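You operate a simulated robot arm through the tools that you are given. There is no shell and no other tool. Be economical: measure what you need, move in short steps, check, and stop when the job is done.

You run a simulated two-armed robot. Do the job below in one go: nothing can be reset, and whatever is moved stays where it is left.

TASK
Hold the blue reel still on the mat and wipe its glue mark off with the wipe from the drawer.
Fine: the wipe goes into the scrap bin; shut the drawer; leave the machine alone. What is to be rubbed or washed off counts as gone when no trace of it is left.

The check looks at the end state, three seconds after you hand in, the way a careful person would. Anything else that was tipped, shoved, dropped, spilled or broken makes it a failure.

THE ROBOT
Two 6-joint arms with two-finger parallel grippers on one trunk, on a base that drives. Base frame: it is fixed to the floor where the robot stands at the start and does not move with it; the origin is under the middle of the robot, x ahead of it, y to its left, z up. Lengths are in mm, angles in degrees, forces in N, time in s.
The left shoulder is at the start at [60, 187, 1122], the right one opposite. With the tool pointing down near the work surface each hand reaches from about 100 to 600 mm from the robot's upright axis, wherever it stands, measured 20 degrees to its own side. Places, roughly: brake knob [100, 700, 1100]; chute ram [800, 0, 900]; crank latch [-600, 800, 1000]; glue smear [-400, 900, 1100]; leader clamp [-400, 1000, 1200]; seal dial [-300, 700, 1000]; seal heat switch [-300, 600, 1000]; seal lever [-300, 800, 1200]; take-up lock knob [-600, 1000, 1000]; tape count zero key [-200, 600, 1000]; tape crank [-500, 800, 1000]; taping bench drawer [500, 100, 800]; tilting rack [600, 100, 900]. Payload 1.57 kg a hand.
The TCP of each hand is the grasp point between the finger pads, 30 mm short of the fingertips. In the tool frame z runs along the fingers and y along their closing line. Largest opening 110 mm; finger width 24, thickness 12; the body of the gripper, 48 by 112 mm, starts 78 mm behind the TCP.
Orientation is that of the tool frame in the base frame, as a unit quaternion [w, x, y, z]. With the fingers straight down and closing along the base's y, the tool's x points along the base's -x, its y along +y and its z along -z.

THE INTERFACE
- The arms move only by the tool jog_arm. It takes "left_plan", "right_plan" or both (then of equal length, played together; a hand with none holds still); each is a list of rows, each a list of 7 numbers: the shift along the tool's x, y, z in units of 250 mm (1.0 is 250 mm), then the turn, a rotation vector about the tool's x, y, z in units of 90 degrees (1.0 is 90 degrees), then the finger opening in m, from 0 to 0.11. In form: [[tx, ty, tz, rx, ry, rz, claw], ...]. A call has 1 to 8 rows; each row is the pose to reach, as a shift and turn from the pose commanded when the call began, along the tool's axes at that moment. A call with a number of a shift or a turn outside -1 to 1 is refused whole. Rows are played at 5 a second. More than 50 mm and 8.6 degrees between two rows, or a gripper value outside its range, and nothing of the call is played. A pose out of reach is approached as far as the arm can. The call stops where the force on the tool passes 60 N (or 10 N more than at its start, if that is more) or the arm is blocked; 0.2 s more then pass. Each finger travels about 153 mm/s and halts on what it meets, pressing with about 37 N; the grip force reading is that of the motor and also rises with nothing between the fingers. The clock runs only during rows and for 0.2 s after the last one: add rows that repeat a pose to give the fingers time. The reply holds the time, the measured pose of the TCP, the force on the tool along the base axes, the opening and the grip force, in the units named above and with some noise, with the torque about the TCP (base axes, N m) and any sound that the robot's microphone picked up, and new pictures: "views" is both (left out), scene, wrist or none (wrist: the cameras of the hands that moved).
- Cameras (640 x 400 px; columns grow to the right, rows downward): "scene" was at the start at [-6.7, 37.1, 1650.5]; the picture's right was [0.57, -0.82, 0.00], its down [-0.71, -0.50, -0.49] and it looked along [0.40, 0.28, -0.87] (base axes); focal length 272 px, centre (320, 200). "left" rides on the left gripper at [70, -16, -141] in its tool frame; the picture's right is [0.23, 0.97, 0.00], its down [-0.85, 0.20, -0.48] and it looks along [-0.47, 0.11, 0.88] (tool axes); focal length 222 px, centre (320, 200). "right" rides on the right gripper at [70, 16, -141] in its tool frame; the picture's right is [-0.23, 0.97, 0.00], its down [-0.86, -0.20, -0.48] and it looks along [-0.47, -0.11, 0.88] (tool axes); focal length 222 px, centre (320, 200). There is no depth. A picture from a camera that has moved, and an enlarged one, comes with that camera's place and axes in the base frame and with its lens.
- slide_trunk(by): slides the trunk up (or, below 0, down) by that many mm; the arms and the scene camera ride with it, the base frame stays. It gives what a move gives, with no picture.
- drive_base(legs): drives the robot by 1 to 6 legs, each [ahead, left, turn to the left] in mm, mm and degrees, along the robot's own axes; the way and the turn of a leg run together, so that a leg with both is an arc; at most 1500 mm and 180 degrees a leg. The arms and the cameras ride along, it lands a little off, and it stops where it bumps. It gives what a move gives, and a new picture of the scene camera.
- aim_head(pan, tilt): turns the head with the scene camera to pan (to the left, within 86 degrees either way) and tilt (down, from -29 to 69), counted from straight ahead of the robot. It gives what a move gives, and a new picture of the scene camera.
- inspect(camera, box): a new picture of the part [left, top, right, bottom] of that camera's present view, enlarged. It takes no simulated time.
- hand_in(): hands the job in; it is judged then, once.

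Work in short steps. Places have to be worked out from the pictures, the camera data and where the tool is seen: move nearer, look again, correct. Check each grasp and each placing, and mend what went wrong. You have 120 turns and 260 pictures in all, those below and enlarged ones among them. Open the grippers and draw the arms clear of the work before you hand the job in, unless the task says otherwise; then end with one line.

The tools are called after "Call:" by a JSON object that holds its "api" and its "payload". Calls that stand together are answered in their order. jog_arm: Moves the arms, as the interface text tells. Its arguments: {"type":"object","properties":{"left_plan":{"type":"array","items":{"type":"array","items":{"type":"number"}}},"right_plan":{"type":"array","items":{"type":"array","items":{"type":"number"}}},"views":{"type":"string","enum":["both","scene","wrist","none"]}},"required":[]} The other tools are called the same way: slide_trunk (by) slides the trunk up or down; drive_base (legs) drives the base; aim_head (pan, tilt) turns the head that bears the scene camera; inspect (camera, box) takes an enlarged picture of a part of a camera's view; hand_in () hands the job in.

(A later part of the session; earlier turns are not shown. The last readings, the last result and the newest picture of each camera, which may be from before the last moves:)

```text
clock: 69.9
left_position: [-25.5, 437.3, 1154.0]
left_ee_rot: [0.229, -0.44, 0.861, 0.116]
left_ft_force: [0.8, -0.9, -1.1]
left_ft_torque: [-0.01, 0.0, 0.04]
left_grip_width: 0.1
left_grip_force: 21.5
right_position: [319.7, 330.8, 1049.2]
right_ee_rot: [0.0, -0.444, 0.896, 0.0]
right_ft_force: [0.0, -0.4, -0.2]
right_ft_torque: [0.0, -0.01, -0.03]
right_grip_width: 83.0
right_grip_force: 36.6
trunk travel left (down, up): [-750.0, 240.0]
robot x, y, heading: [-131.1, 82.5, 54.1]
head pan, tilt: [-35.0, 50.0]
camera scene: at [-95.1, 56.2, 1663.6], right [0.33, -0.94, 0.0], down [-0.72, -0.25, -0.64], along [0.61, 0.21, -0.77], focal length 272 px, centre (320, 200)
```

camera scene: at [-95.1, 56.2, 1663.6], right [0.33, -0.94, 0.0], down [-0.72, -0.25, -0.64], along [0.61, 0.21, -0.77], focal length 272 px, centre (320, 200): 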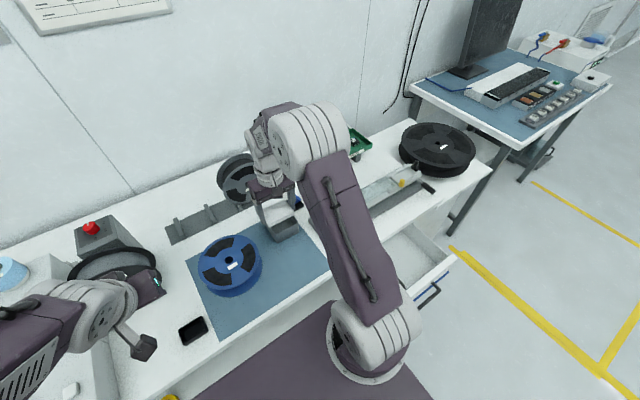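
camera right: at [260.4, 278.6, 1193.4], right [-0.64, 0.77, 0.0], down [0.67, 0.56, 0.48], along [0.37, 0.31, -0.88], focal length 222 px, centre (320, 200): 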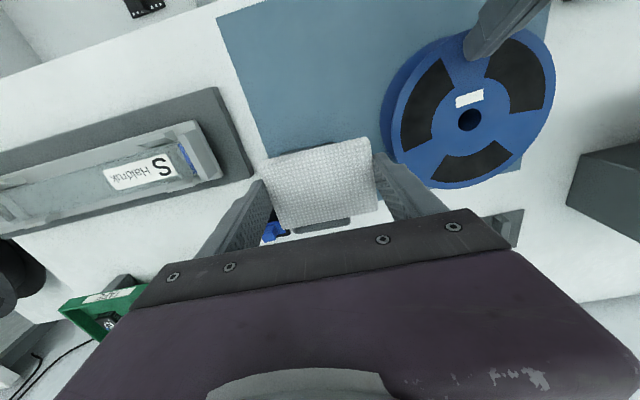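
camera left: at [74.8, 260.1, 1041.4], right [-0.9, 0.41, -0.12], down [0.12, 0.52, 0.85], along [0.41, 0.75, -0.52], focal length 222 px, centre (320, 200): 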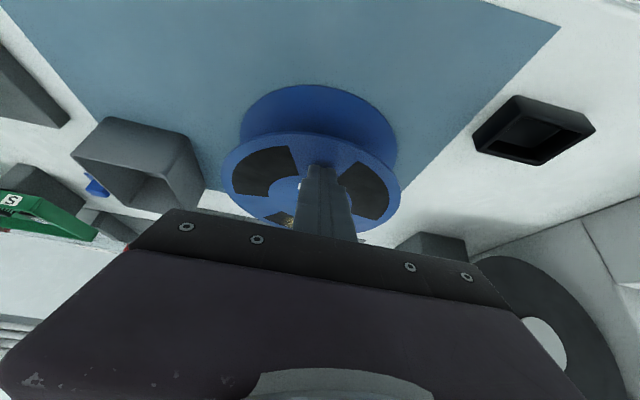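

No other bin anywhere; the grey open box on the mat (rim ≈100×105 mm, centre ≈ (372, 368), rim z ≈ 920) is the scrap bin. I move the wipe above it.

Call:
{"api": "jog_arm", "payload": {"right_plan": [[-0.12, -0.04, 0, 0, 0, 0, 0], [-0.245, -0.078, 0.05, 0, 0, 0, 0], [-0.245, -0.078, 0.2, 0, 0, 0, 0]]}}

Call:
{"api": "inspect", "payload": {"camera": "scene", "box": [190, 150, 350, 270]}}

```text
clock: 70.7
left_position: [-24.8, 437.0, 1153.0]
left_ee_rot: [0.229, -0.44, 0.86, 0.117]
left_ft_force: [0.2, -0.3, 0.3]
left_ft_torque: [-0.02, -0.03, -0.02]
left_grip_width: 0.0
left_grip_force: 21.3
right_position: [372.0, 368.7, 999.2]
right_ee_rot: [0.0, -0.444, 0.896, 0.0]
right_ft_force: [-0.5, -0.3, -0.8]
right_ft_torque: [-0.03, 0.02, 0.01]
right_grip_width: 82.8
right_grip_force: 36.9
trunk travel left (down, up): [-750.0, 240.0]
robot x, y, heading: [-130.7, 80.6, 54.3]
head pan, tilt: [-35.0, 50.0]
camera scene: at [-95.1, 56.3, 1663.6], right [0.33, -0.94, 0.0], down [-0.72, -0.25, -0.64], along [0.61, 0.21, -0.77], focal length 272 px, centre (320, 200)
camera right: at [316.7, 322.0, 1140.0], right [-0.64, 0.77, 0.0], down [0.68, 0.56, 0.48], along [0.37, 0.3, -0.88], focal length 222 px, centre (320, 200)
```

scene: 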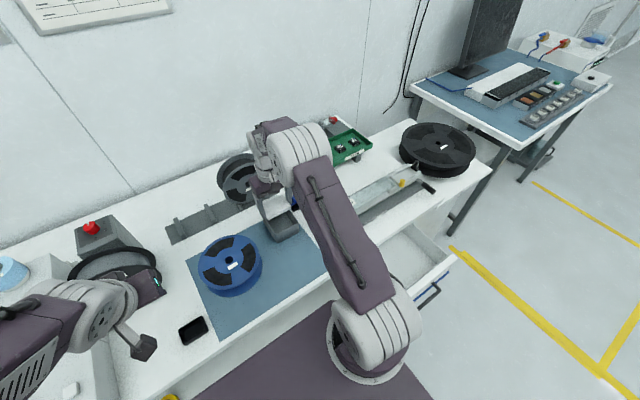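
right: 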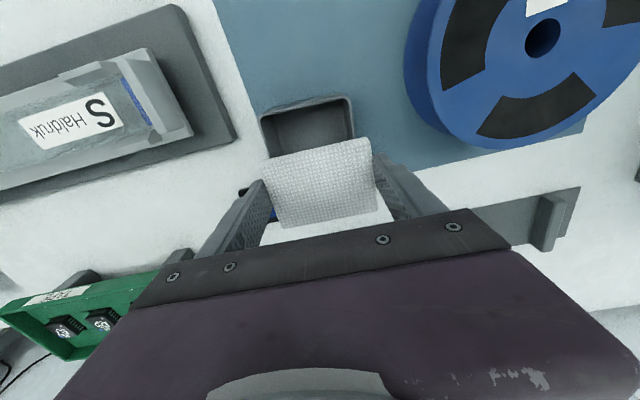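

```text
3.33 times, centred on (270, 210) of scene
camera zoom: at [-95.1, 56.3, 1663.6], right [0.33, -0.94, 0.0], down [-0.72, -0.25, -0.64], along [0.61, 0.21, -0.77], focal length 908 px, centre (487, 167)
```

zoom: 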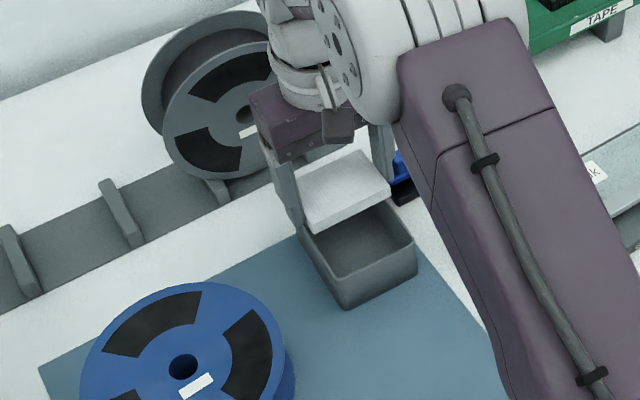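

The box looks narrow across u compared with the pad; I zoom to measure its opening.

Call:
{"api": "inspect", "payload": {"camera": "right", "box": [230, 70, 422, 190]}}

```text
3.33 times, centred on (326, 130) of right
camera zoom: at [316.7, 322.0, 1140.0], right [-0.64, 0.77, 0.0], down [0.68, 0.56, 0.48], along [0.37, 0.3, -0.88], focal length 740 px, centre (300, 433)
```

zoom: 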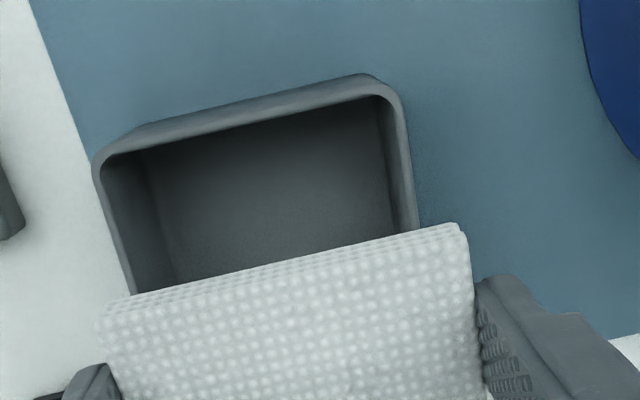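

The bin opening is ≈79 (along bench) × 102 mm, so the 83×60 pad must go in turned by 90°. I rotate the hand above the bin.

Call:
{"api": "jog_arm", "payload": {"right_plan": [[-0.02, -0.014, 0, 0, 0, 0.09, 0], [-0.02, -0.014, 0, 0, 0, 0.18, 0], [-0.02, -0.014, 0, 0, 0, 0.27, 0], [-0.02, -0.014, 0, 0, 0, 0.36, 0], [-0.02, -0.014, 0, 0, 0, 0.45, 0], [-0.02, -0.014, 0, 0, 0, 0.54, 0], [-0.02, -0.014, 0, 0, 0, 0.63, 0], [-0.02, -0.014, 0, 0, 0, 0.72, 0]], "views": "none"}}

Call:
{"api": "jog_arm", "payload": {"right_plan": [[0, 0, 0, 0, 0, 0.09, 0], [0, 0, 0, 0, 0, 0.18, 0], [0, 0, 0, 0, 0, 0.265, 0]]}}

Call:
{"api": "inspect", "payload": {"camera": "scene", "box": [190, 150, 350, 270]}}

```text
clock: 72.5
left_position: [-25.3, 436.6, 1153.6]
left_ee_rot: [0.229, -0.44, 0.86, 0.117]
left_ft_force: [1.0, 0.0, 0.0]
left_ft_torque: [0.05, -0.03, -0.03]
left_grip_width: 0.0
left_grip_force: 21.1
right_position: [376.8, 370.8, 998.3]
right_ee_rot: [0.0, 0.106, 0.994, 0.0]
right_ft_force: [-0.1, 0.1, -0.2]
right_ft_torque: [0.01, 0.01, 0.02]
right_grip_width: 83.1
right_grip_force: 37.2
trunk travel left (down, up): [-750.0, 240.0]
robot x, y, heading: [-132.9, 79.6, 54.2]
head pan, tilt: [-35.0, 50.0]
```

```text
clock: 73.3
left_position: [-25.7, 436.8, 1154.1]
left_ee_rot: [0.229, -0.44, 0.861, 0.117]
left_ft_force: [-0.4, 0.2, 0.1]
left_ft_torque: [-0.02, 0.01, -0.01]
left_grip_width: 0.1
left_grip_force: 21.2
right_position: [377.2, 369.7, 997.7]
right_ee_rot: [0.001, 0.31, 0.951, 0.001]
right_ft_force: [-0.1, -0.2, -0.8]
right_ft_torque: [0.02, 0.02, 0.04]
right_grip_width: 82.9
right_grip_force: 36.8
trunk travel left (down, up): [-750.0, 240.0]
robot x, y, heading: [-131.2, 78.3, 54.2]
head pan, tilt: [-35.0, 50.0]
camera scene: at [-95.1, 56.3, 1663.6], right [0.33, -0.94, 0.0], down [-0.72, -0.25, -0.64], along [0.61, 0.21, -0.77], focal length 272 px, centre (320, 200)
camera right: at [330.5, 423.4, 1139.7], right [0.76, 0.65, 0.0], down [0.57, -0.66, 0.48], along [0.31, -0.36, -0.88], focal length 222 px, centre (320, 200)
```

scene: 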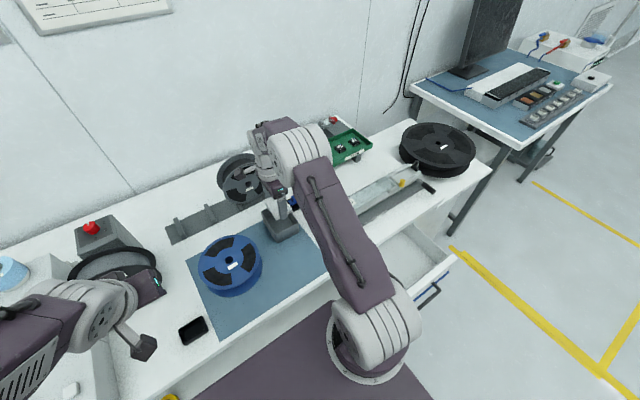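
right: 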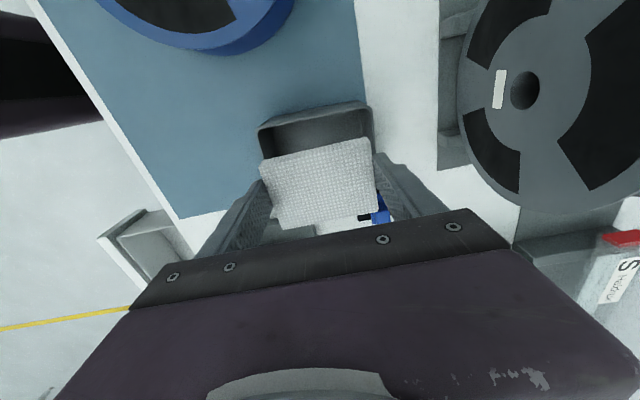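

```text
3.33 times, centred on (270, 210) of scene
camera zoom: at [-95.1, 56.3, 1663.6], right [0.33, -0.94, 0.0], down [-0.72, -0.25, -0.64], along [0.61, 0.21, -0.77], focal length 908 px, centre (487, 167)
```

zoom: 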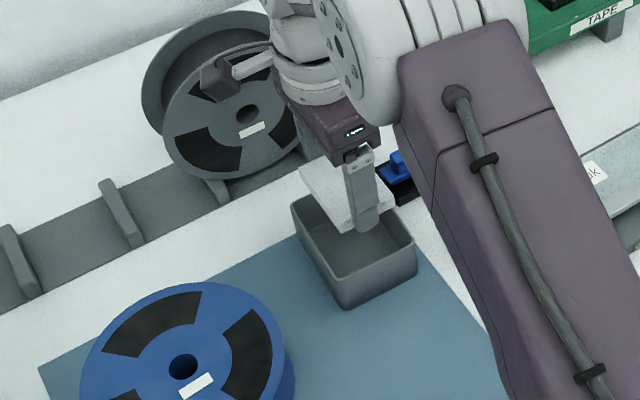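

Bin centre from this view: u≈88.5, n≈523.5. Lowering the pad to the rim level with a small centring correction.

Call:
{"api": "jog_arm", "payload": {"right_plan": [[0.008, 0.011, 0.08, 0, 0, 0, 0], [0.008, 0.011, 0.159, 0, 0, 0, 0], [0.008, 0.011, 0.159, 0, 0, 0, 0]], "views": "wrist"}}

Call:
{"api": "inspect", "payload": {"camera": "scene", "box": [230, 170, 326, 250]}}

```text
clock: 74.1
left_position: [-26.1, 436.2, 1154.2]
left_ee_rot: [0.229, -0.44, 0.86, 0.117]
left_ft_force: [-0.1, 0.3, 0.6]
left_ft_torque: [0.03, 0.0, -0.04]
left_grip_width: 0.0
left_grip_force: 21.6
right_position: [378.0, 373.7, 958.0]
right_ee_rot: [-0.001, 0.308, 0.951, 0.0]
right_ft_force: [-0.6, 0.1, -0.4]
right_ft_torque: [0.01, 0.03, 0.02]
right_grip_width: 83.0
right_grip_force: 37.1
trunk travel left (down, up): [-750.0, 240.0]
robot x, y, heading: [-135.1, 81.2, 54.2]
head pan, tilt: [-35.0, 50.0]
camera right: at [330.2, 426.5, 1099.6], right [0.76, 0.66, 0.0], down [0.58, -0.66, 0.48], along [0.31, -0.36, -0.88], focal length 222 px, centre (320, 200)
```

right: 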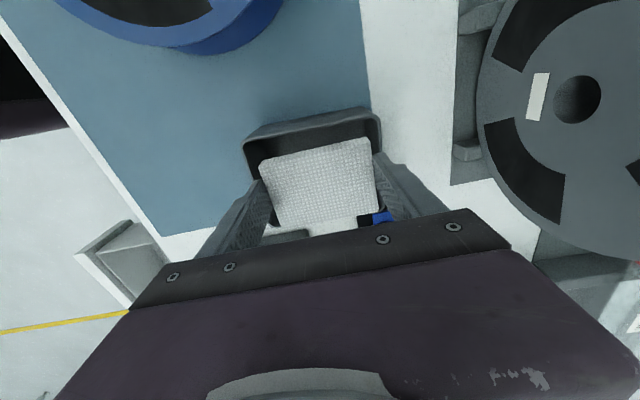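

```text
5.00 times, centred on (278, 210) of scene
camera zoom: at [-95.5, 56.0, 1663.6], right [0.33, -0.94, 0.0], down [-0.72, -0.25, -0.64], along [0.61, 0.21, -0.77], focal length 1362 px, centre (530, 150)
```

zoom: 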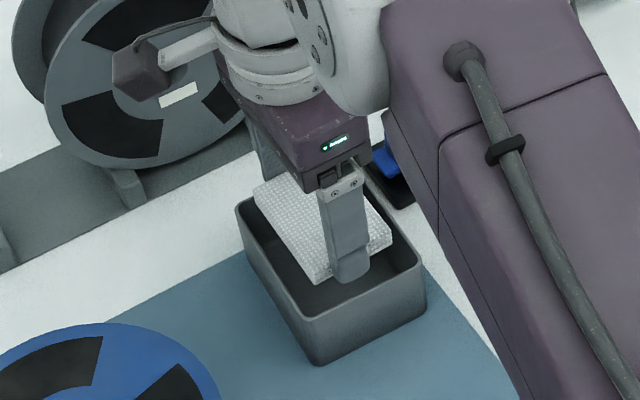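

Alignment is within ~2 mm. Lower 4 mm more, nudge 2 mm, then release.

Call:
{"api": "jog_arm", "payload": {"right_plan": [[0, -0.008, 0.016, 0, 0, 0, 0], [0, -0.008, 0.016, 0, 0, 0, 0]], "views": "none"}}

Call:
{"api": "jog_arm", "payload": {"right_plan": [[0, 0, 0, 0, 0, 0, 0.105], [0, 0, 0, 0, 0, 0, 0.105], [0, 0, 0, 0, 0, 0, 0.105]], "views": "wrist"}}

Call:
{"api": "inspect", "payload": {"camera": "scene", "box": [230, 170, 326, 250]}}

```text
clock: 74.7
left_position: [-24.1, 436.4, 1154.0]
left_ee_rot: [0.228, -0.441, 0.86, 0.117]
left_ft_force: [-0.1, -0.3, -0.5]
left_ft_torque: [0.0, 0.0, 0.02]
left_grip_width: 0.0
left_grip_force: 21.1
right_position: [375.6, 372.4, 954.0]
right_ee_rot: [-0.001, 0.308, 0.951, 0.001]
right_ft_force: [0.5, 0.1, -0.5]
right_ft_torque: [0.01, -0.03, 0.01]
right_grip_width: 83.2
right_grip_force: 37.1
trunk travel left (down, up): [-750.0, 240.0]
robot x, y, heading: [-131.0, 80.6, 53.8]
head pan, tilt: [-35.0, 50.0]
```

```text
clock: 75.5
left_position: [-24.4, 438.1, 1153.7]
left_ee_rot: [0.229, -0.44, 0.861, 0.117]
left_ft_force: [-0.6, -0.4, 0.4]
left_ft_torque: [0.06, -0.01, 0.02]
left_grip_width: 0.1
left_grip_force: 21.1
right_position: [376.2, 372.1, 953.6]
right_ee_rot: [0.0, 0.308, 0.951, 0.001]
right_ft_force: [1.3, 0.2, -0.3]
right_ft_torque: [0.02, -0.01, -0.01]
right_grip_width: 105.3
right_grip_force: 0.1
trunk travel left (down, up): [-750.0, 240.0]
robot x, y, heading: [-134.0, 81.4, 54.1]
head pan, tilt: [-35.0, 50.0]
camera right: at [329.0, 425.1, 1095.6], right [0.76, 0.66, 0.0], down [0.58, -0.66, 0.48], along [0.31, -0.36, -0.88], focal length 222 px, centre (320, 200)
```

right: 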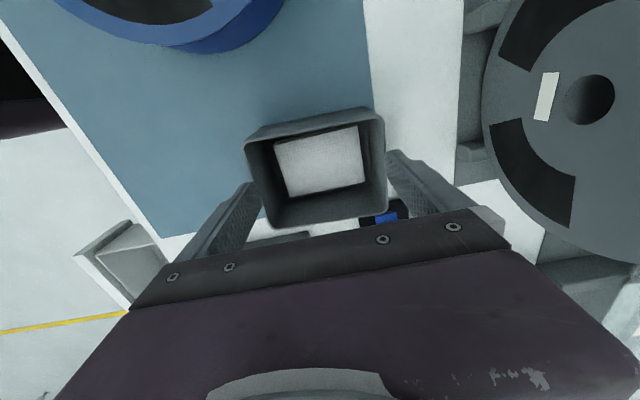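

```text
5.00 times, centred on (278, 210) of scene
camera zoom: at [-95.1, 56.3, 1663.6], right [0.33, -0.94, 0.0], down [-0.72, -0.25, -0.64], along [0.61, 0.21, -0.77], focal length 1362 px, centre (530, 150)
```

zoom: 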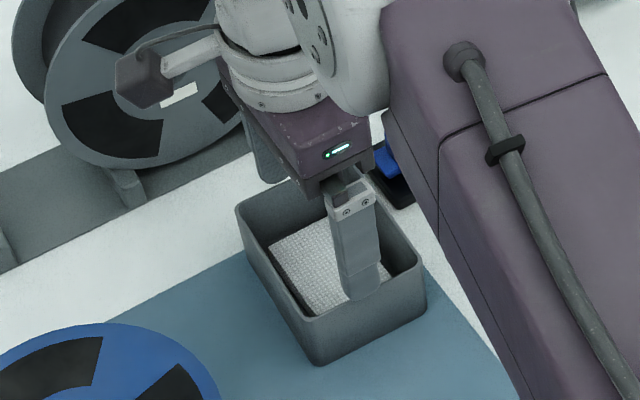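

The wipe lies flat in the bin. Raise the hand clear and turn it back, moving over the reel for a close final look.

Call:
{"api": "jog_arm", "payload": {"right_plan": [[0, 0, -0.12, 0, 0, 0, 0.105], [0, 0, -0.28, 0, 0, 0, 0.105], [0, 0, -0.4, 0, 0, -0.09, 0.105], [0.08, 0, -0.4, 0, 0, -0.18, 0.08], [0.2, 0, -0.4, 0, 0, -0.27, 0.04], [0.32, 0.0, -0.4, 0, 0, -0.36, 0.0], [0.44, 0.0, -0.4, 0, 0, -0.45, 0], [0.56, 0.0, -0.4, 0, 0, -0.54, 0]], "views": "none"}}

Call:
{"api": "jog_arm", "payload": {"right_plan": [[0.0, 0.06, 0, 0, 0, -0.09, 0], [0.0, 0.12, 0, 0, 0, -0.18, 0], [0, 0.18, 0, 0, 0, -0.27, 0], [0, 0.24, 0, 0, 0, -0.36, 0], [0, 0.24, 0, 0, 0, -0.45, 0]], "views": "wrist"}}

```text
clock: 77.3
left_position: [-24.4, 437.2, 1154.2]
left_ee_rot: [0.229, -0.44, 0.86, 0.117]
left_ft_force: [0.3, 0.7, 0.1]
left_ft_torque: [-0.01, -0.02, -0.02]
left_grip_width: 0.0
left_grip_force: 21.4
right_position: [262.7, 455.5, 1054.2]
right_ee_rot: [0.0, -0.112, 0.994, -0.001]
right_ft_force: [0.1, -0.9, 0.2]
right_ft_torque: [-0.01, 0.02, 0.02]
right_grip_width: 0.0
right_grip_force: 21.3
trunk travel left (down, up): [-750.0, 240.0]
robot x, y, heading: [-132.3, 80.0, 54.2]
head pan, tilt: [-35.0, 50.0]
```

```text
clock: 78.5
left_position: [-24.2, 436.8, 1153.8]
left_ee_rot: [0.228, -0.441, 0.86, 0.117]
left_ft_force: [0.3, 0.6, -0.3]
left_ft_torque: [-0.01, 0.02, 0.0]
left_grip_width: 0.0
left_grip_force: 21.4
right_position: [250.2, 514.0, 1055.1]
right_ee_rot: [0.0, -0.448, 0.894, 0.0]
right_ft_force: [-0.4, -0.2, 0.4]
right_ft_torque: [0.04, 0.01, 0.0]
right_grip_width: 0.1
right_grip_force: 21.6
trunk travel left (down, up): [-750.0, 240.0]
robot x, y, heading: [-134.8, 84.3, 54.3]
head pan, tilt: [-35.0, 50.0]
camera right: at [194.3, 466.0, 1196.3], right [-0.65, 0.76, 0.0], down [0.67, 0.57, 0.48], along [0.37, 0.31, -0.88], focal length 222 px, centre (320, 200)
```

right: 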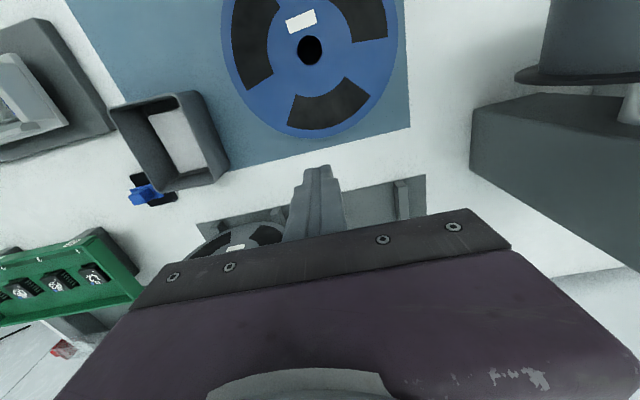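

Call:
{"api": "inspect", "payload": {"camera": "right", "box": [280, 70, 376, 140]}}

Call:
{"api": "inspect", "payload": {"camera": "right", "box": [220, 0, 412, 140]}}

```text
5.71 times, centred on (328, 105) of right
camera zoom: at [194.3, 466.0, 1196.3], right [-0.65, 0.76, 0.0], down [0.67, 0.57, 0.48], along [0.37, 0.31, -0.88], focal length 1269 px, centre (274, 743)
```

zoom: 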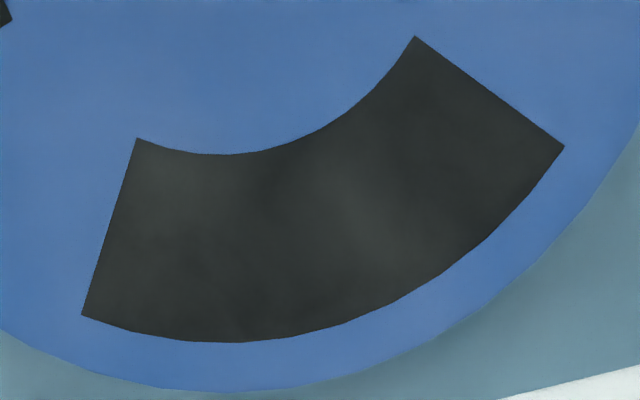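

```text
2.86 times, centred on (316, 70) of right
camera zoom: at [194.3, 466.0, 1196.3], right [-0.65, 0.76, 0.0], down [0.67, 0.57, 0.48], along [0.37, 0.31, -0.88], focal length 635 px, centre (331, 571)
```

zoom: 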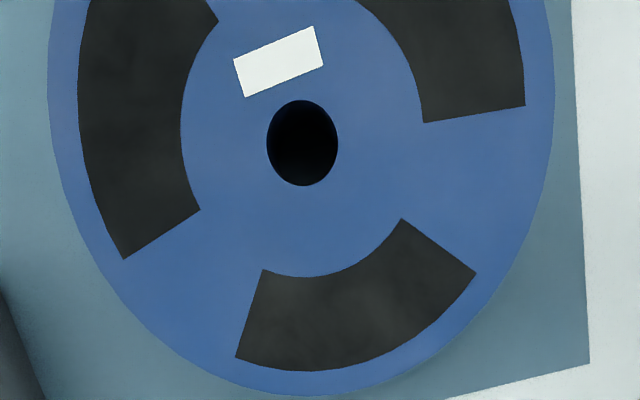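

The reel is clean everywhere. Now to the drawer: back off and move right so the right hand can push the handle.

Call:
{"api": "drive_base", "payload": {"legs": [[-240, 0, 0], [0, -300, 0]]}}

```text
clock: 81.9
left_position: [79.0, 68.5, 1154.4]
left_ee_rot: [0.23, -0.438, 0.861, 0.116]
left_ft_force: [0.3, 0.6, 0.1]
left_ft_torque: [0.0, -0.02, -0.01]
left_grip_width: 0.0
left_grip_force: 21.1
right_position: [352.5, 144.1, 1054.4]
right_ee_rot: [0.001, -0.447, 0.895, -0.001]
right_ft_force: [0.2, 0.3, -0.2]
right_ft_torque: [-0.01, 0.0, 0.0]
right_grip_width: 0.0
right_grip_force: 21.4
trunk travel left (down, up): [-750.0, 240.0]
robot x, y, heading: [-29.0, -290.1, 54.0]
head pan, tilt: [-35.0, 50.0]
camera scene: at [6.3, -312.1, 1663.6], right [0.33, -0.95, 0.0], down [-0.72, -0.25, -0.64], along [0.61, 0.21, -0.77], focal length 272 px, centre (320, 200)
```

scene: 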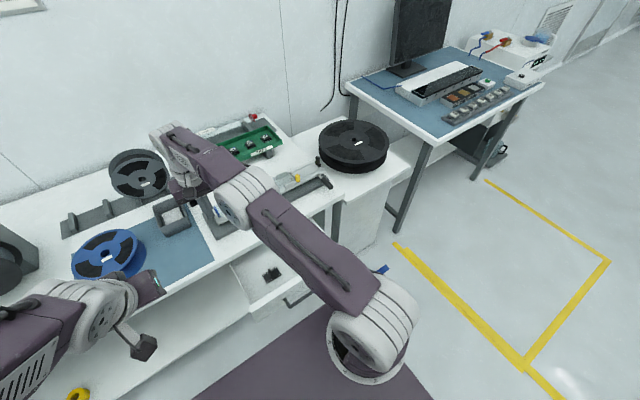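

Handle bar should be at u≈350, n≈53, z≈772. I bring the closed right hand in front of it, staying high.

Call:
{"api": "jog_arm", "payload": {"right_plan": [[0.14, -0.07, 0, 0, 0, 0, 0], [0.28, -0.14, 0, 0, 0, 0, 0], [0.42, -0.21, 0, 0, 0, 0, 0], [0.56, -0.28, 0, 0, 0, 0, 0], [0.7, -0.35, 0, 0, 0, 0, 0], [0.85, -0.43, 0, 0, 0, 0, 0], [1.0, -0.5, 0, 0, 0, 0, 0]], "views": "none"}}

Call:
{"api": "jog_arm", "payload": {"right_plan": [[0.1, -0.03, 0.1, 0, 0, 0, 0], [0.2, -0.06, 0.22, 0, 0, 0, 0], [0.3, -0.08, 0.34, 0, 0, 0, 0], [0.3, -0.08, 0.5, 0, 0, 0, 0], [0.3, -0.08, 0.6, 0, 0, 0, 0]]}}

```text
clock: 83.5
left_position: [78.3, 66.9, 1153.9]
left_ee_rot: [0.23, -0.438, 0.861, 0.117]
left_ft_force: [-0.2, 0.6, 0.2]
left_ft_torque: [0.05, -0.05, 0.03]
left_grip_width: 0.2
left_grip_force: 21.2
right_position: [300.6, -134.3, 1054.6]
right_ee_rot: [0.001, -0.445, 0.895, 0.0]
right_ft_force: [-0.6, -0.7, 0.2]
right_ft_torque: [0.01, -0.04, -0.01]
right_grip_width: 0.1
right_grip_force: 21.1
trunk travel left (down, up): [-750.0, 240.0]
robot x, y, heading: [-29.1, -286.4, 53.9]
head pan, tilt: [-35.0, 50.0]
```

```text
clock: 84.7
left_position: [79.1, 67.0, 1154.9]
left_ee_rot: [0.229, -0.439, 0.861, 0.116]
left_ft_force: [-0.1, -0.4, -0.2]
left_ft_torque: [-0.01, 0.01, 0.03]
left_grip_width: 0.0
left_grip_force: 21.3
right_position: [284.5, -190.3, 896.6]
right_ee_rot: [-0.001, -0.446, 0.895, -0.001]
right_ft_force: [-0.4, -0.6, 0.2]
right_ft_torque: [-0.02, -0.02, 0.0]
right_grip_width: 0.1
right_grip_force: 21.3
right hand out of reach, approached as far as the arm can: row 2, 3, 4, 5
trunk travel left (down, up): [-750.0, 240.0]
robot x, y, heading: [-32.0, -288.1, 54.0]
head pan, tilt: [-35.0, 50.0]
camera scene: at [7.6, -313.3, 1663.6], right [0.33, -0.95, 0.0], down [-0.72, -0.25, -0.64], along [0.61, 0.21, -0.77], focal length 272 px, centre (320, 200)
camera right: at [229.7, -236.6, 1039.6], right [-0.64, 0.77, 0.0], down [0.67, 0.56, 0.48], along [0.37, 0.31, -0.88], focal length 222 px, centre (320, 200)
```

scene: 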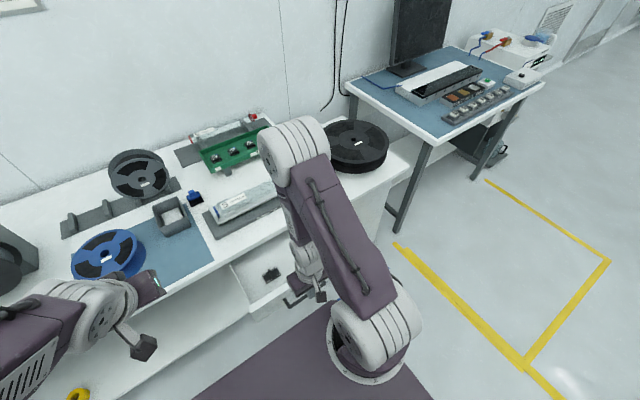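
right: 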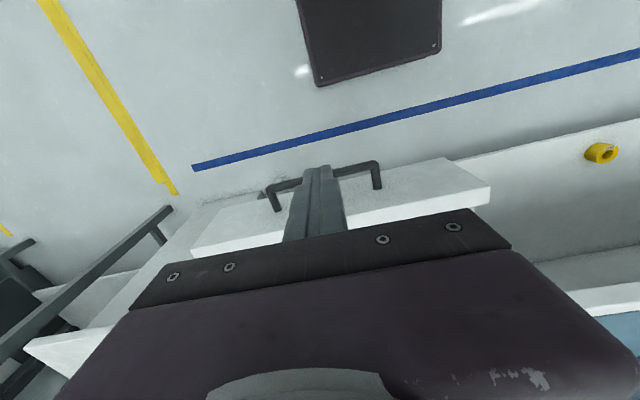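

The bar is at n≈50, just ahead of the fingers. The arm is cramped, so I back up 110 mm and lower the hand there.

Call:
{"api": "drive_base", "payload": {"legs": [[-110, 0, 0]]}}

Call:
{"api": "jog_arm", "payload": {"right_plan": [[-0.08, 0, 0.1, 0, 0, 0, 0], [-0.16, 0, 0.2, 0, 0, 0, 0], [-0.24, 0, 0.3, 0, 0, 0, 0], [-0.28, 0, 0.4, 0, 0, 0, 0], [-0.28, 0, 0.43, 0, 0, 0, 0]]}}

```text
clock: 85.9
left_position: [14.6, -21.2, 1152.5]
left_ee_rot: [0.228, -0.439, 0.861, 0.116]
left_ft_force: [-0.1, 0.0, -1.0]
left_ft_torque: [0.0, 0.0, -0.02]
left_grip_width: 0.0
left_grip_force: 21.5
right_position: [220.9, -277.3, 897.8]
right_ee_rot: [-0.002, -0.446, 0.895, -0.001]
right_ft_force: [-0.5, 0.0, 0.3]
right_ft_torque: [-0.01, 0.02, 0.04]
right_grip_width: 0.0
right_grip_force: 21.4
trunk travel left (down, up): [-750.0, 240.0]
robot x, y, heading: [-92.7, -377.2, 54.1]
head pan, tilt: [-35.0, 50.0]
camera scene: at [-56.2, -401.1, 1663.6], right [0.33, -0.95, 0.0], down [-0.72, -0.25, -0.64], along [0.61, 0.21, -0.77], focal length 272 px, centre (320, 200)
```

scene: 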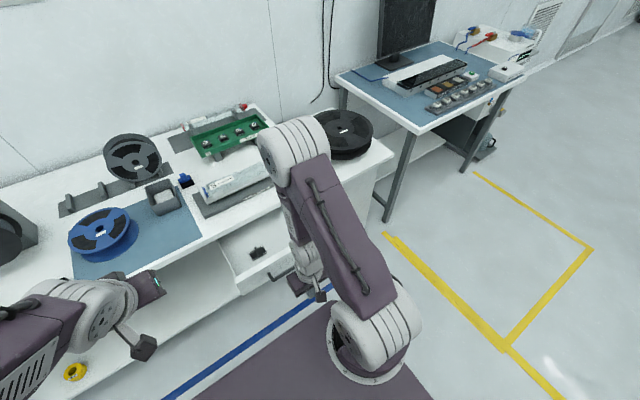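

```text
clock: 87.1
left_position: [14.2, -21.9, 1154.7]
left_ee_rot: [0.229, -0.438, 0.861, 0.117]
left_ft_force: [-0.5, 0.0, -0.8]
left_ft_torque: [-0.01, -0.01, -0.01]
left_grip_width: 0.2
left_grip_force: 21.3
right_position: [262.3, -222.7, 790.1]
right_ee_rot: [-0.001, -0.446, 0.895, -0.001]
right_ft_force: [-0.5, 1.4, 0.3]
right_ft_torque: [0.04, 0.0, -0.02]
right_grip_width: 0.0
right_grip_force: 21.6
trunk travel left (down, up): [-750.0, 240.0]
robot x, y, heading: [-90.7, -374.6, 54.1]
head pan, tilt: [-35.0, 50.0]
camera scene: at [-57.3, -402.7, 1663.6], right [0.33, -0.95, 0.0], down [-0.72, -0.25, -0.64], along [0.61, 0.21, -0.77], focal length 272 px, centre (320, 200)
camera right: at [207.0, -270.0, 932.2], right [-0.64, 0.77, 0.0], down [0.67, 0.56, 0.48], along [0.37, 0.31, -0.88], focal length 222 px, centre (320, 200)
```

scene: 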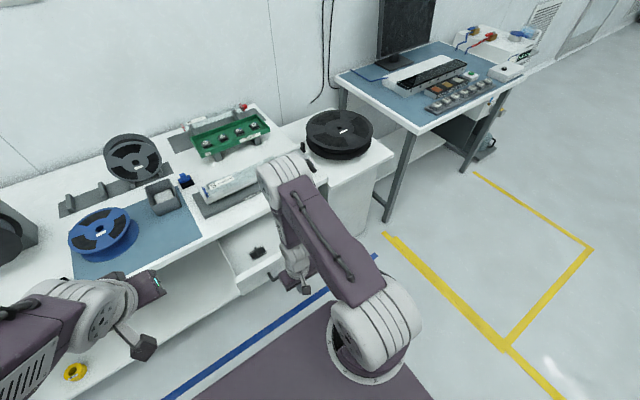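
right: 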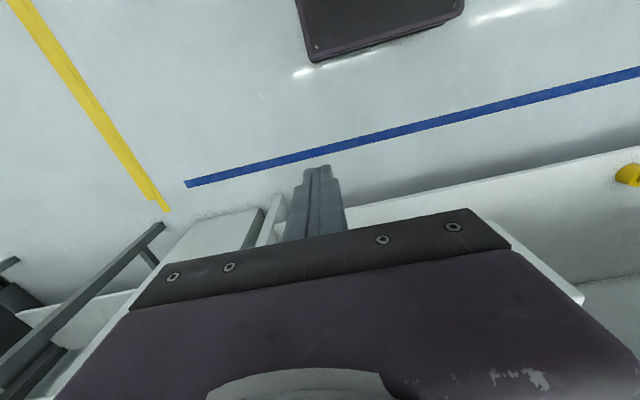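

Fingers are in front of the bar (tip z≈760). Pushing forward along n.

Call:
{"api": "jog_arm", "payload": {"right_plan": [[-0.12, 0, 0, 0, 0, 0, 0], [-0.24, 0, 0, 0, 0, 0, 0], [-0.36, 0, 0, 0, 0, 0, 0], [-0.48, 0, 0, 0, 0, 0, 0], [-0.6, 0, 0, 0, 0, 0, 0], [-0.72, 0, 0, 0, 0, 0, 0], [-0.84, 0, 0, 0, 0, 0, 0]]}}

```text
clock: 88.7
left_position: [15.1, -21.0, 1153.2]
left_ee_rot: [0.229, -0.439, 0.861, 0.117]
left_ft_force: [0.5, -0.8, -0.4]
left_ft_torque: [0.01, 0.02, 0.0]
left_grip_width: 0.0
left_grip_force: 21.1
right_position: [388.5, -55.8, 789.3]
right_ee_rot: [-0.002, -0.446, 0.895, -0.001]
right_ft_force: [0.2, -0.9, -0.1]
right_ft_torque: [0.03, 0.0, -0.01]
right_grip_width: 0.0
right_grip_force: 20.8
trunk travel left (down, up): [-750.0, 240.0]
robot x, y, heading: [-94.2, -377.9, 54.0]
head pan, tilt: [-35.0, 50.0]
camera scene: at [-56.2, -401.4, 1663.6], right [0.33, -0.95, 0.0], down [-0.72, -0.25, -0.64], along [0.61, 0.21, -0.77], focal length 272 px, centre (320, 200)
camera right: at [333.7, -102.0, 931.4], right [-0.64, 0.77, 0.0], down [0.67, 0.56, 0.47], along [0.36, 0.3, -0.88], focal length 222 px, centre (320, 200)
```

scene: 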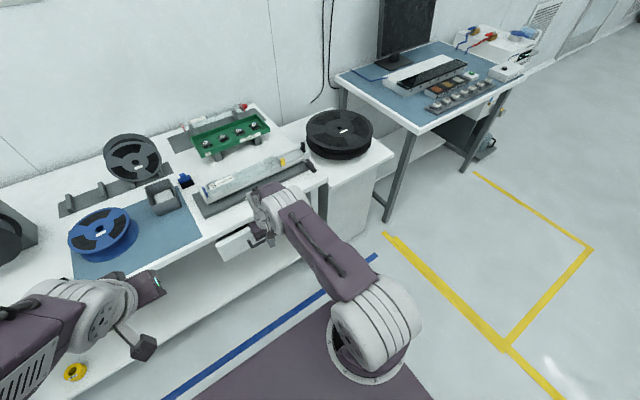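
right: 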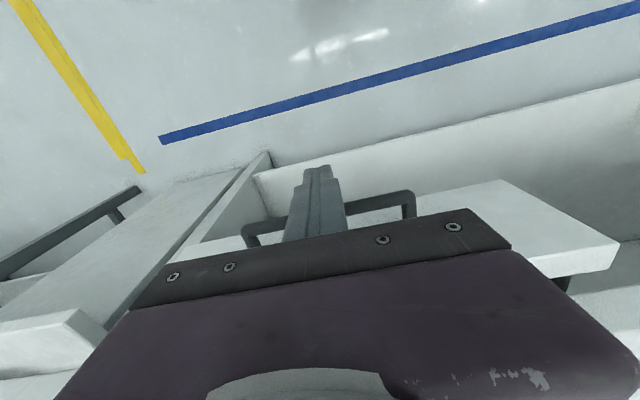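

The drawer is closing. Continue the last ~55 mm until it stops.

Call:
{"api": "jog_arm", "payload": {"right_plan": [[-0.08, 0, 0, 0, 0, 0, 0], [-0.15, 0, 0, 0, 0, 0, 0], [-0.19, 0, 0, 0, 0, 0, 0], [-0.22, 0, 0, 0, 0, 0, 0], [-0.24, 0, 0, 0, 0, 0, 0], [-0.25, 0, 0, 0, 0, 0, 0]]}}

```text
clock: 90.1
left_position: [14.7, -20.8, 1154.3]
left_ee_rot: [0.229, -0.439, 0.861, 0.117]
left_ft_force: [0.1, -0.6, 0.4]
left_ft_torque: [-0.04, 0.0, 0.0]
left_grip_width: 0.0
left_grip_force: 21.4
right_position: [404.4, -35.5, 799.6]
right_ee_rot: [0.0, -0.446, 0.895, 0.0]
right_ft_force: [0.7, -0.3, 0.1]
right_ft_torque: [0.01, 0.0, 0.01]
right_grip_width: 0.2
right_grip_force: 21.5
right hand out of reach, approached as far as the arm can: row 2, 3, 4, 5, 6
trunk travel left (down, up): [-750.0, 240.0]
robot x, y, heading: [-89.6, -379.5, 54.0]
head pan, tilt: [-35.0, 50.0]
camera scene: at [-57.1, -402.2, 1663.6], right [0.33, -0.95, 0.0], down [-0.72, -0.25, -0.64], along [0.61, 0.21, -0.77], focal length 272 px, centre (320, 200)
camera right: at [349.0, -81.3, 941.0], right [-0.64, 0.77, 0.0], down [0.67, 0.56, 0.48], along [0.37, 0.31, -0.88], focal length 222 px, centre (320, 200)
```

scene: 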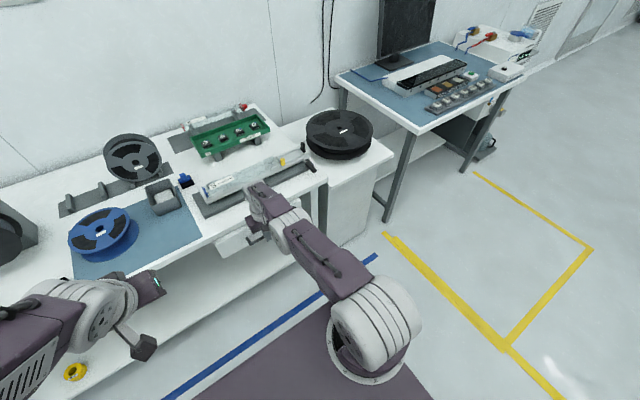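
right: 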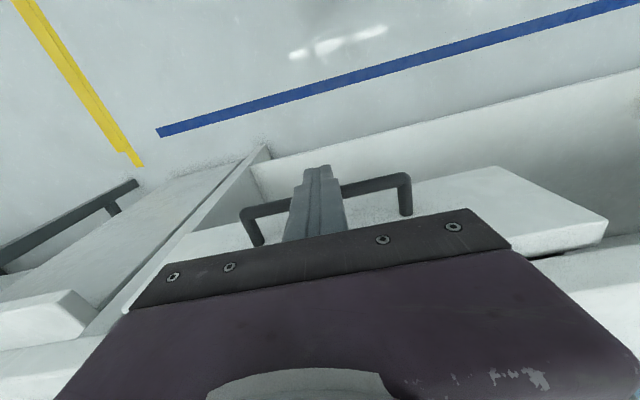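

The arm reached its limit with ~25 mm left. Retract a little, drive closer, then finish the push.

Call:
{"api": "jog_arm", "payload": {"right_plan": [[0.1, 0, 0, 0, 0, 0, 0], [0.2, 0, 0, 0, 0, 0, 0], [0.3, 0, 0, 0, 0, 0, 0]], "views": "none"}}

```text
clock: 90.9
left_position: [14.3, -21.7, 1153.7]
left_ee_rot: [0.229, -0.439, 0.861, 0.117]
left_ft_force: [-0.1, 0.4, -1.0]
left_ft_torque: [0.03, -0.03, -0.04]
left_grip_width: 0.1
left_grip_force: 21.6
right_position: [364.3, -86.6, 803.5]
right_ee_rot: [0.008, -0.446, 0.895, 0.003]
right_ft_force: [-4.5, -6.0, -4.7]
right_ft_torque: [0.63, -0.55, 0.0]
right_grip_width: 0.0
right_grip_force: 21.2
right hand out of reach, approached as far as the arm can: row 1, 2
trunk travel left (down, up): [-750.0, 240.0]
robot x, y, heading: [-96.2, -377.8, 54.1]
head pan, tilt: [-35.0, 50.0]
```

A slight load on the hand; I check the view.

Call:
{"api": "inspect", "payload": {"camera": "right", "box": [160, 100, 480, 300]}}

Call:
{"api": "inspect", "payload": {"camera": "scene", "box": [190, 170, 350, 290]}}

```text
2.00 times, centred on (320, 200) of right
camera zoom: at [307.6, -136.3, 942.9], right [-0.64, 0.77, 0.0], down [0.67, 0.56, 0.49], along [0.38, 0.32, -0.87], focal length 444 px, centre (320, 200)
```

zoom: 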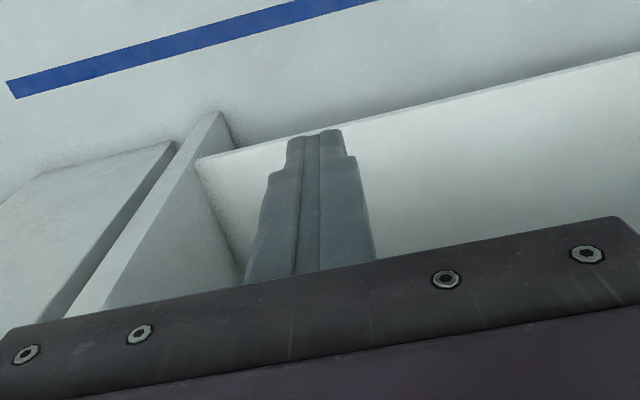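

```text
3.33 times, centred on (270, 230) of scene
camera zoom: at [-57.4, -401.7, 1663.5], right [0.33, -0.95, 0.0], down [-0.72, -0.25, -0.64], along [0.61, 0.21, -0.77], focal length 908 px, centre (487, 100)
```

zoom: 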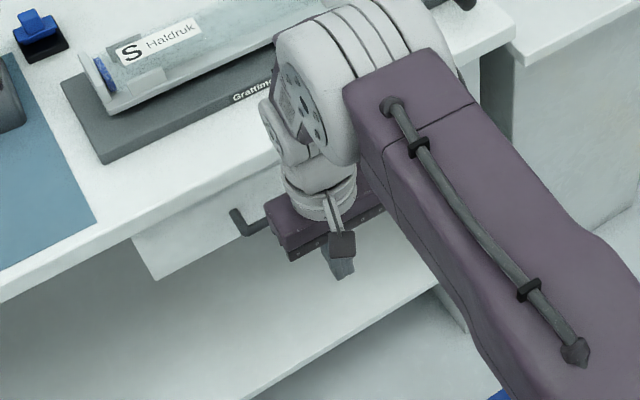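

The hand is free in front of the bar. Restore height, then drive 70 mm ahead.

Call:
{"api": "jog_arm", "payload": {"right_plan": [[0, 0, 0.02, 0, 0, 0, 0], [0, 0, 0.05, 0, 0, 0, 0]], "views": "none"}}

Call:
{"api": "drive_base", "payload": {"legs": [[65, 0, 0]]}}

```text
clock: 91.5
left_position: [15.0, -21.9, 1152.5]
left_ee_rot: [0.229, -0.439, 0.861, 0.117]
left_ft_force: [0.1, -0.2, 0.5]
left_ft_torque: [0.03, -0.03, -0.02]
left_grip_width: 0.2
left_grip_force: 21.2
right_position: [358.8, -93.1, 787.7]
right_ee_rot: [0.0, -0.447, 0.895, -0.001]
right_ft_force: [0.2, -0.6, -0.7]
right_ft_torque: [-0.01, 0.01, 0.0]
right_grip_width: 0.0
right_grip_force: 21.4
trunk travel left (down, up): [-750.0, 240.0]
robot x, y, heading: [-87.4, -375.8, 54.0]
head pan, tilt: [-35.0, 50.0]
```

```text
clock: 92.5
left_position: [50.1, 28.4, 1154.8]
left_ee_rot: [0.23, -0.438, 0.861, 0.117]
left_ft_force: [-0.2, 0.5, -0.4]
left_ft_torque: [0.01, -0.04, -0.01]
left_grip_width: 0.0
left_grip_force: 21.6
right_position: [396.1, -44.8, 787.9]
right_ee_rot: [0.0, -0.446, 0.895, 0.0]
right_ft_force: [-0.2, -0.6, -0.4]
right_ft_torque: [-0.01, -0.02, -0.01]
right_grip_width: 0.0
right_grip_force: 21.7
trunk travel left (down, up): [-750.0, 240.0]
robot x, y, heading: [-59.1, -326.9, 53.9]
head pan, tilt: [-35.0, 50.0]
camera scene: at [-21.9, -353.5, 1663.6], right [0.33, -0.95, 0.0], down [-0.72, -0.25, -0.64], along [0.61, 0.21, -0.77], focal length 272 px, centre (320, 200)
```

scene: 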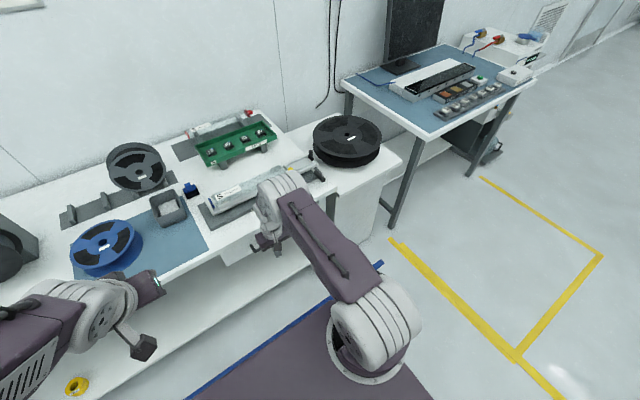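

Now push the remaining distance slowly.

Call:
{"api": "jog_arm", "payload": {"right_plan": [[-0.05, 0, 0, 0, 0, 0, 0], [-0.09, 0, 0, 0, 0, 0, 0], [-0.12, 0, 0, 0, 0, 0, 0], [-0.14, 0, 0, 0, 0, 0, 0], [-0.155, 0, 0, 0, 0, 0, 0], [-0.165, 0, 0, 0, 0, 0, 0]]}}

```text
clock: 93.8
left_position: [50.9, 30.4, 1153.7]
left_ee_rot: [0.229, -0.438, 0.862, 0.116]
left_ft_force: [0.6, -0.1, 0.4]
left_ft_torque: [-0.03, -0.02, -0.03]
left_grip_width: 0.0
left_grip_force: 21.3
right_position: [420.6, -10.8, 787.0]
right_ee_rot: [-0.001, -0.446, 0.895, -0.001]
right_ft_force: [-1.4, -1.0, -0.3]
right_ft_torque: [-0.04, 0.05, 0.05]
right_grip_width: 0.1
right_grip_force: 21.3
trunk travel left (down, up): [-750.0, 240.0]
robot x, y, heading: [-56.6, -325.2, 53.9]
head pan, tilt: [-35.0, 50.0]
camera scene: at [-19.9, -351.0, 1663.5], right [0.33, -0.95, 0.0], down [-0.72, -0.25, -0.64], along [0.61, 0.21, -0.77], focal length 272 px, centre (320, 200)
camera right: at [366.0, -56.8, 928.6], right [-0.64, 0.77, 0.0], down [0.67, 0.56, 0.48], along [0.37, 0.3, -0.88], focal length 222 px, centre (320, 200)
```

scene: 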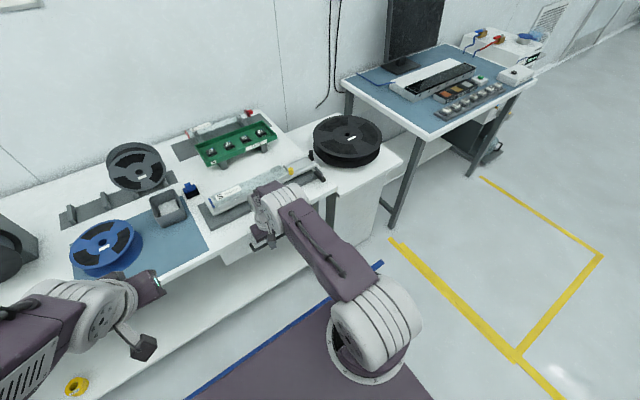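
right: 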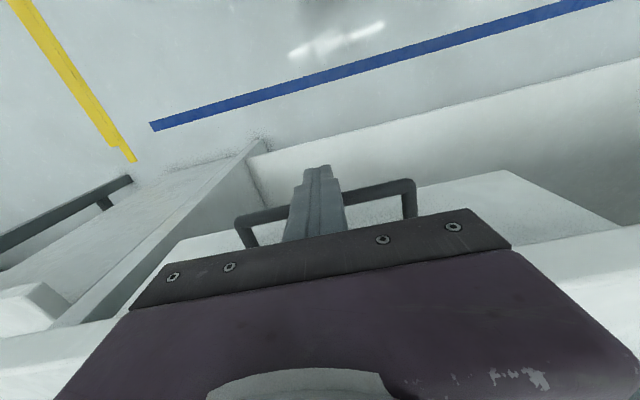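

Nearly shut with no hard stop felt yet; push a few more mm.

Call:
{"api": "jog_arm", "payload": {"right_plan": [[-0.01, 0, -0.012, 0, 0, 0, 0], [-0.018, 0, -0.012, 0, 0, 0, 0], [-0.026, 0, -0.012, 0, 0, 0, 0], [-0.026, 0, -0.012, 0, 0, 0, 0]], "views": "none"}}

Call:
{"api": "inspect", "payload": {"camera": "right", "box": [100, 130, 640, 400]}}

```text
clock: 94.8
left_position: [51.4, 27.6, 1155.3]
left_ee_rot: [0.23, -0.437, 0.862, 0.117]
left_ft_force: [0.1, 0.1, 0.9]
left_ft_torque: [-0.01, 0.03, -0.02]
left_grip_width: 0.0
left_grip_force: 21.4
right_position: [420.3, -10.3, 790.1]
right_ee_rot: [-0.007, -0.446, 0.895, -0.003]
right_ft_force: [-19.2, -23.7, -10.8]
right_ft_torque: [-0.54, 0.43, 0.06]
right_grip_width: 0.0
right_grip_force: 21.3
trunk travel left (down, up): [-750.0, 240.0]
robot x, y, heading: [-56.6, -327.5, 53.8]
head pan, tilt: [-35.0, 50.0]
```

```text
1.19 times, centred on (370, 265) of right
camera zoom: at [367.5, -55.6, 931.8], right [-0.64, 0.77, 0.0], down [0.68, 0.57, 0.47], along [0.36, 0.3, -0.88], focal length 263 px, centre (261, 123)
```

zoom: 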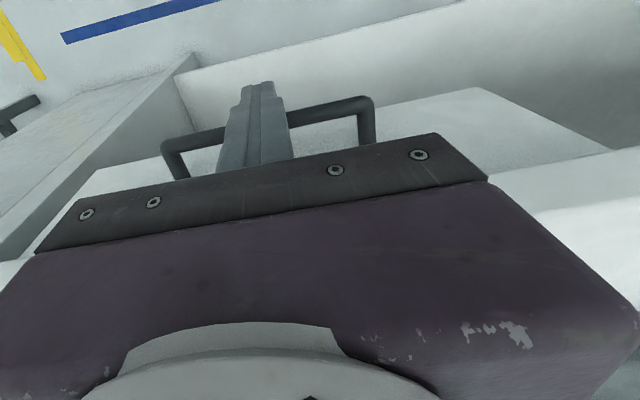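

A hard stop at ~30 N: the drawer is shut. Retract straight back, then up.

Call:
{"api": "jog_arm", "payload": {"right_plan": [[0.06, 0, 0, 0, 0, 0, 0], [0.2, 0, 0, 0, 0, 0, 0], [0.32, 0, 0, 0, 0, 0, 0], [0.36, 0, -0.15, 0, 0, 0, 0], [0.36, 0, -0.32, 0, 0, 0, 0], [0.36, 0, -0.5, 0, 0, 0, 0]], "views": "none"}}

Call:
{"api": "drive_base", "payload": {"legs": [[-200, 0, 0]]}}

Call:
{"api": "aim_head", "payload": {"pan": 0, "tilt": 42}}

```text
clock: 96.2
left_position: [52.5, 29.5, 1153.9]
left_ee_rot: [0.228, -0.439, 0.861, 0.116]
left_ft_force: [-0.5, 0.0, 0.5]
left_ft_torque: [0.04, -0.02, -0.05]
left_grip_width: 0.0
left_grip_force: 21.1
right_position: [370.2, -76.9, 916.8]
right_ee_rot: [-0.001, -0.446, 0.895, 0.001]
right_ft_force: [-0.8, 0.5, -1.3]
right_ft_torque: [0.02, -0.03, 0.0]
right_grip_width: 0.0
right_grip_force: 21.9
trunk travel left (down, up): [-750.0, 240.0]
robot x, y, heading: [-57.6, -324.8, 54.2]
head pan, tilt: [-35.0, 50.0]
```

```text
clock: 97.8
left_position: [-66.5, -130.4, 1153.1]
left_ee_rot: [0.229, -0.44, 0.861, 0.116]
left_ft_force: [-0.1, 0.6, 0.8]
left_ft_torque: [0.03, 0.02, 0.0]
left_grip_width: 0.0
left_grip_force: 21.0
right_position: [255.3, -238.3, 915.3]
right_ee_rot: [-0.002, -0.447, 0.894, 0.0]
right_ft_force: [-0.3, 0.3, -0.7]
right_ft_torque: [0.01, -0.03, 0.04]
right_grip_width: 0.1
right_grip_force: 21.1
trunk travel left (down, up): [-750.0, 240.0]
robot x, y, heading: [-172.5, -489.9, 54.2]
head pan, tilt: [-35.0, 50.0]
camera scene: at [-135.9, -511.2, 1663.5], right [0.33, -0.94, 0.0], down [-0.72, -0.25, -0.64], along [0.61, 0.21, -0.77], focal length 272 px, centre (320, 200)
```

scene: 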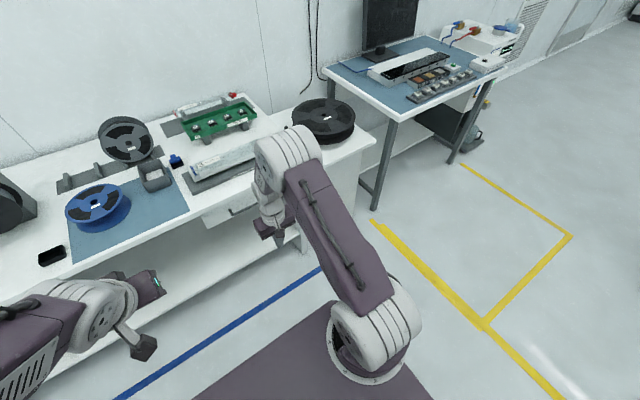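

```text
clock: 98.9
left_position: [-67.1, -131.7, 1152.9]
left_ee_rot: [0.229, -0.439, 0.861, 0.118]
left_ft_force: [-0.1, -0.6, 0.6]
left_ft_torque: [0.01, -0.02, -0.01]
left_grip_width: 0.0
left_grip_force: 21.2
right_position: [253.2, -237.9, 915.6]
right_ee_rot: [-0.002, -0.447, 0.895, -0.001]
right_ft_force: [-0.2, 0.0, -0.2]
right_ft_torque: [-0.02, 0.0, 0.0]
right_grip_width: 0.0
right_grip_force: 21.4
trunk travel left (down, up): [-750.0, 240.0]
robot x, y, heading: [-173.1, -491.2, 54.1]
head pan, tilt: [0.0, 42.0]
camera scene: at [-160.2, -469.6, 1674.8], right [0.81, -0.59, 0.0], down [-0.39, -0.54, -0.74], along [0.44, 0.6, -0.67], focal length 272 px, centre (320, 200)
```

scene: 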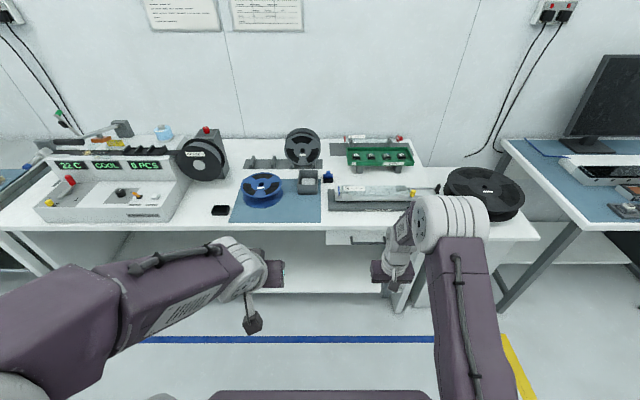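

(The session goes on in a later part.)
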